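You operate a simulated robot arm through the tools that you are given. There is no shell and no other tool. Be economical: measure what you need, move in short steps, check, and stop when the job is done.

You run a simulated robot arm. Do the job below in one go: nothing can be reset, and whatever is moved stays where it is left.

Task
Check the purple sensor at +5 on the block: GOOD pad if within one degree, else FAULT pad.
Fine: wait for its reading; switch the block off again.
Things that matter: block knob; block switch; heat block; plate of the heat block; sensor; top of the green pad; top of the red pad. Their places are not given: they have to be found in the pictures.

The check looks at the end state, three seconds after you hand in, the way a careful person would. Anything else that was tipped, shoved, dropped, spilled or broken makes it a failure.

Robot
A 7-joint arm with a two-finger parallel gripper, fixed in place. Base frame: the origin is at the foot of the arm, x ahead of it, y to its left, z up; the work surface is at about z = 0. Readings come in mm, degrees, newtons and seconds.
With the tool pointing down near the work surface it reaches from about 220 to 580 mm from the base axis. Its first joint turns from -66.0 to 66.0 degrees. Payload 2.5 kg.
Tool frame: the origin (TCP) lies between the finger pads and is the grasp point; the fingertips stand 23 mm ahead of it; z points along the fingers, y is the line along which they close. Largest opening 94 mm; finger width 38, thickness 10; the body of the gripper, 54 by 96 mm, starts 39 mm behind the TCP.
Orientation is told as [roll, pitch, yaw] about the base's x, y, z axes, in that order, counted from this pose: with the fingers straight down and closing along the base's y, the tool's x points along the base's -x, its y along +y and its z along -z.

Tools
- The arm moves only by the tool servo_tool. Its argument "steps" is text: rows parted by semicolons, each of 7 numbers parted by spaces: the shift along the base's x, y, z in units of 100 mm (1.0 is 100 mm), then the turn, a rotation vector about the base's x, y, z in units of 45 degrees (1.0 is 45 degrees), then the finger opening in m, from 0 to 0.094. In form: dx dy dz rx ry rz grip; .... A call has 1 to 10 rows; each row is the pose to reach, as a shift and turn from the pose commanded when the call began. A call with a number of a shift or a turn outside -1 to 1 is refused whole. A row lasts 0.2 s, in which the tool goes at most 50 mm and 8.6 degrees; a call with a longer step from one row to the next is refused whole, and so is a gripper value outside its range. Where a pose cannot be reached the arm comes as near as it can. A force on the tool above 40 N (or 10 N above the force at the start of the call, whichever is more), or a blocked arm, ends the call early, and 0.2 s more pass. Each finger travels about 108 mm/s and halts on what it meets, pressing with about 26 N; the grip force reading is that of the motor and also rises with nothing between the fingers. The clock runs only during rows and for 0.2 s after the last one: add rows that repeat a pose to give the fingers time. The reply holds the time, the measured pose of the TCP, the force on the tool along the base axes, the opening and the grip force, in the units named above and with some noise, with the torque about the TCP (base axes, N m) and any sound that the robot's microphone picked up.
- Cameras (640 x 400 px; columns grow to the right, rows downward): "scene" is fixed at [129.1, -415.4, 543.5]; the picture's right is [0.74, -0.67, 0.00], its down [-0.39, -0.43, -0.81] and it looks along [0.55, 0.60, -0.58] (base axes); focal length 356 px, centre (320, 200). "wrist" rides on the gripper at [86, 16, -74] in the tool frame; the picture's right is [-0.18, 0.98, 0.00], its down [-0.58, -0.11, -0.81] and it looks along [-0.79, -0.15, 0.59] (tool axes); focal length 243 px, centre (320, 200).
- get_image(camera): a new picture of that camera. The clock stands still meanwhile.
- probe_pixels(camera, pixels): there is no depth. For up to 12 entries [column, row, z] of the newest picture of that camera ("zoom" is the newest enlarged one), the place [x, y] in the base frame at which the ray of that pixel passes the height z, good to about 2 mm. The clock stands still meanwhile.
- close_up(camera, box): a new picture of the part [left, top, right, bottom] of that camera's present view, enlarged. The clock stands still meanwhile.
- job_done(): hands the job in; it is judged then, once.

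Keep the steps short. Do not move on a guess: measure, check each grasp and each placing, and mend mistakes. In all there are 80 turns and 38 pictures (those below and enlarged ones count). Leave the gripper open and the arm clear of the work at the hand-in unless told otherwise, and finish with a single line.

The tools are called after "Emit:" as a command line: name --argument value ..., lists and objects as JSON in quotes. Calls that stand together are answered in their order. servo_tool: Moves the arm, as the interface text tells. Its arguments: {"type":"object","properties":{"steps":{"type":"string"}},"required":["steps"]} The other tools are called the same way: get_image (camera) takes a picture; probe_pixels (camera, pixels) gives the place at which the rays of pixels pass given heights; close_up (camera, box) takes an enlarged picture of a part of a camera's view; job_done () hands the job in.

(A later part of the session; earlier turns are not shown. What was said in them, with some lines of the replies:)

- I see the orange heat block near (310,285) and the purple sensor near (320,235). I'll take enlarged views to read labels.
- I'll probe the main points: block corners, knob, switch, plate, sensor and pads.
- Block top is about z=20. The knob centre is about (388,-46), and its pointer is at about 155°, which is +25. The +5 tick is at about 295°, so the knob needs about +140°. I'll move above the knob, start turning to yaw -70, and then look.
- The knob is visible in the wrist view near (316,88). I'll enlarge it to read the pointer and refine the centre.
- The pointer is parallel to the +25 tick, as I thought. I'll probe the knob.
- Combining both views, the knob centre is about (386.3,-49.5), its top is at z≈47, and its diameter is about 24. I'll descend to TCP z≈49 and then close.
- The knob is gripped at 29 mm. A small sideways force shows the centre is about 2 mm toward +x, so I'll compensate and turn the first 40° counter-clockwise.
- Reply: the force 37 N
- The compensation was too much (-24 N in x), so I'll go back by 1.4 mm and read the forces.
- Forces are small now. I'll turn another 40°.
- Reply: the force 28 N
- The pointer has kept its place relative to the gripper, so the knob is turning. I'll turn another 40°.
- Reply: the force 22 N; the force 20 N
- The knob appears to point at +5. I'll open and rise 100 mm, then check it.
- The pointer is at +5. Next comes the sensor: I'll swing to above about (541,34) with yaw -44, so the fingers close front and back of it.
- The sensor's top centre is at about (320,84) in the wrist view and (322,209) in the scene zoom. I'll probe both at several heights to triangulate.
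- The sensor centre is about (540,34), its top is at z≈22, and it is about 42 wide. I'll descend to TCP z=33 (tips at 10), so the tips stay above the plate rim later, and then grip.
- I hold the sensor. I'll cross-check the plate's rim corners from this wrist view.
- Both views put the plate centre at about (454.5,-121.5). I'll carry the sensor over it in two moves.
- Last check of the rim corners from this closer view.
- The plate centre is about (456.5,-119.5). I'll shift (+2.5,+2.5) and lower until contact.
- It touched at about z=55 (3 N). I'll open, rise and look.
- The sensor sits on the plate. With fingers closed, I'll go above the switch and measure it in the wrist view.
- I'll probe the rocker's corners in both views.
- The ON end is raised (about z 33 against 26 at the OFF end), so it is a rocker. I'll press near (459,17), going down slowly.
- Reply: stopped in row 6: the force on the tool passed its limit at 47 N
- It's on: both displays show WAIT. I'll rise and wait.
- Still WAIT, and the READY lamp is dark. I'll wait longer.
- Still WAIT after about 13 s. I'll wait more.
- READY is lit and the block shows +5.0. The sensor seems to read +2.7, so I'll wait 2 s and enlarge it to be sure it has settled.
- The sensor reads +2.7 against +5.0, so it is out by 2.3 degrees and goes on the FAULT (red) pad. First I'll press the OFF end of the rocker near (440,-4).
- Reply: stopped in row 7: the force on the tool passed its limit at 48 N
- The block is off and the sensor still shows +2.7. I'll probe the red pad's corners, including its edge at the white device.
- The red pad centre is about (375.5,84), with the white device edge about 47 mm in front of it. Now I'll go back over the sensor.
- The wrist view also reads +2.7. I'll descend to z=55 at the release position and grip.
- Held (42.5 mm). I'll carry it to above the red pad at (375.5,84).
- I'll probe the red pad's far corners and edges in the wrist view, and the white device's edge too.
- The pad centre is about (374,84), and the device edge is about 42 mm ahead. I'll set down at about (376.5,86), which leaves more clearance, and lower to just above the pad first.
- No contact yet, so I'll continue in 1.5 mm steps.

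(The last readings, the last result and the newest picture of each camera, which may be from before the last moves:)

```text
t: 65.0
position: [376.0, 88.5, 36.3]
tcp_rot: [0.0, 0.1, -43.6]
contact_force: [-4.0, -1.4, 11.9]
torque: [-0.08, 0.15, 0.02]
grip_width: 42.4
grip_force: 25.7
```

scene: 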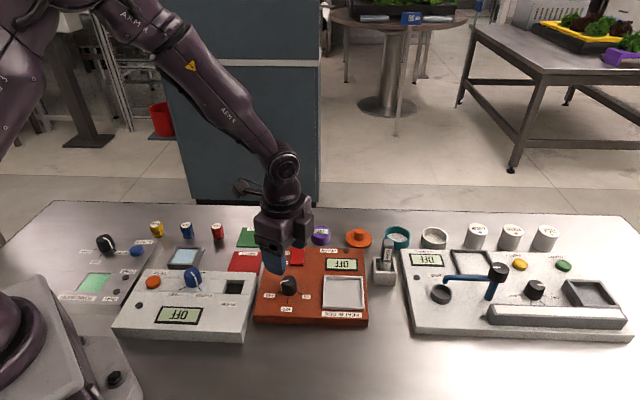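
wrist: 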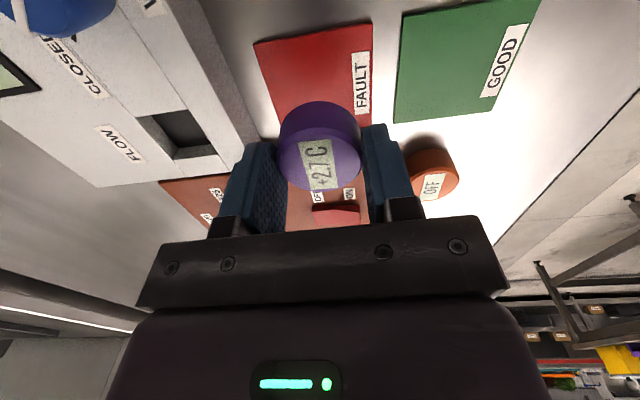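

Contact (12 N). I'll open just to 52 mm, rise straight up, and look.

Emit:
servo_tool --steps "0 0 0 0 0 0 0.052; 0 0 0 0 0 0 0.052; 0 0 0.2 0 0 0 0.052; 0 0 0.5 0 0 0 0.052; 0 0 1 0 0 0 0.06; 0 0 1 0 0 0 0.09"

Emit:
servo_tool --steps "0 0 0.4 0 0 0 0.09; 0.2 -0.2 0.8 0 0 0 0.09; 0.4 -0.4 0.8 0 0 0 0.09; 0.6 -0.6 0.8 0 0 0 0.09; 0.6 -0.9 0.8 0 0 0 0.09; 0.6 -0.9 0.8 0 0 0 0.09"

Emit:
get_image --camera "scene"

Emit:
close_up --camera "scene" --box '[215, 215, 375, 315]'

```text
t: 66.5
position: [376.2, 85.9, 139.6]
tcp_rot: [0.0, 0.2, -43.6]
contact_force: [0.2, -0.3, 0.5]
torque: [0.02, -0.03, 0.04]
grip_width: 90.1
grip_force: 0.1
```

```text
t: 67.8
position: [434.4, -1.3, 215.6]
tcp_rot: [0.0, 0.2, -43.6]
contact_force: [-0.4, -0.2, 0.8]
torque: [-0.03, 0.03, 0.01]
grip_width: 90.2
grip_force: 0.1
```

```text
6 pictures are left
```

scene: 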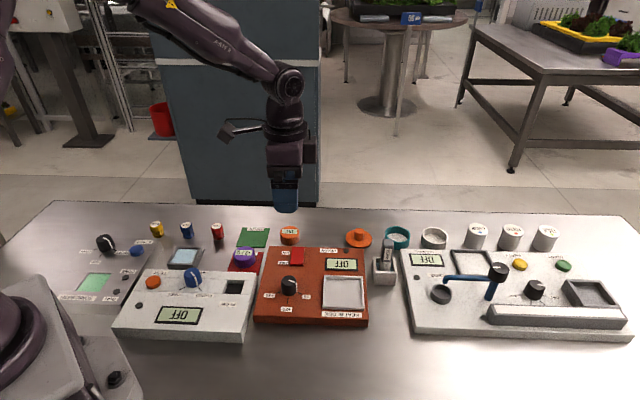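

```text
4.00 times, centred on (295, 265) of scene
```

zoom: 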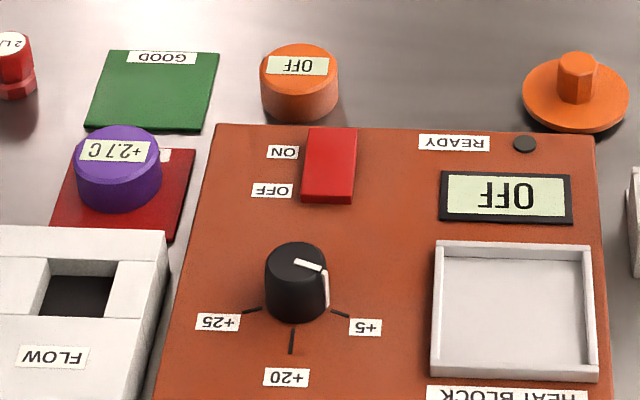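

The block is off and the sensor is on the red pad. I'll check its centre numerically.

Emit:
probe_pixels --camera "zoom" --pixels '[[118, 153, 25], [76, 187, 4], [161, 187, 4], [118, 212, 4]]'

```text
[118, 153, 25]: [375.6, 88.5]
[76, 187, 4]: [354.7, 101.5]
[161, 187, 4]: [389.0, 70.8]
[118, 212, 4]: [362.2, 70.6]
```

The sensor's centre is about (375.6,87.5). That is within about 4 mm of the pad centre, so the sensor is fully on the pad. The gripper is open and clear, so I'll hand in.

Emit:
job_done

```text
The job is handed in.
```

The purple sensor read +2.7 with the block at +5.0, which is 2.3 degrees off, so it is on the FAULT pad and the block is switched off.
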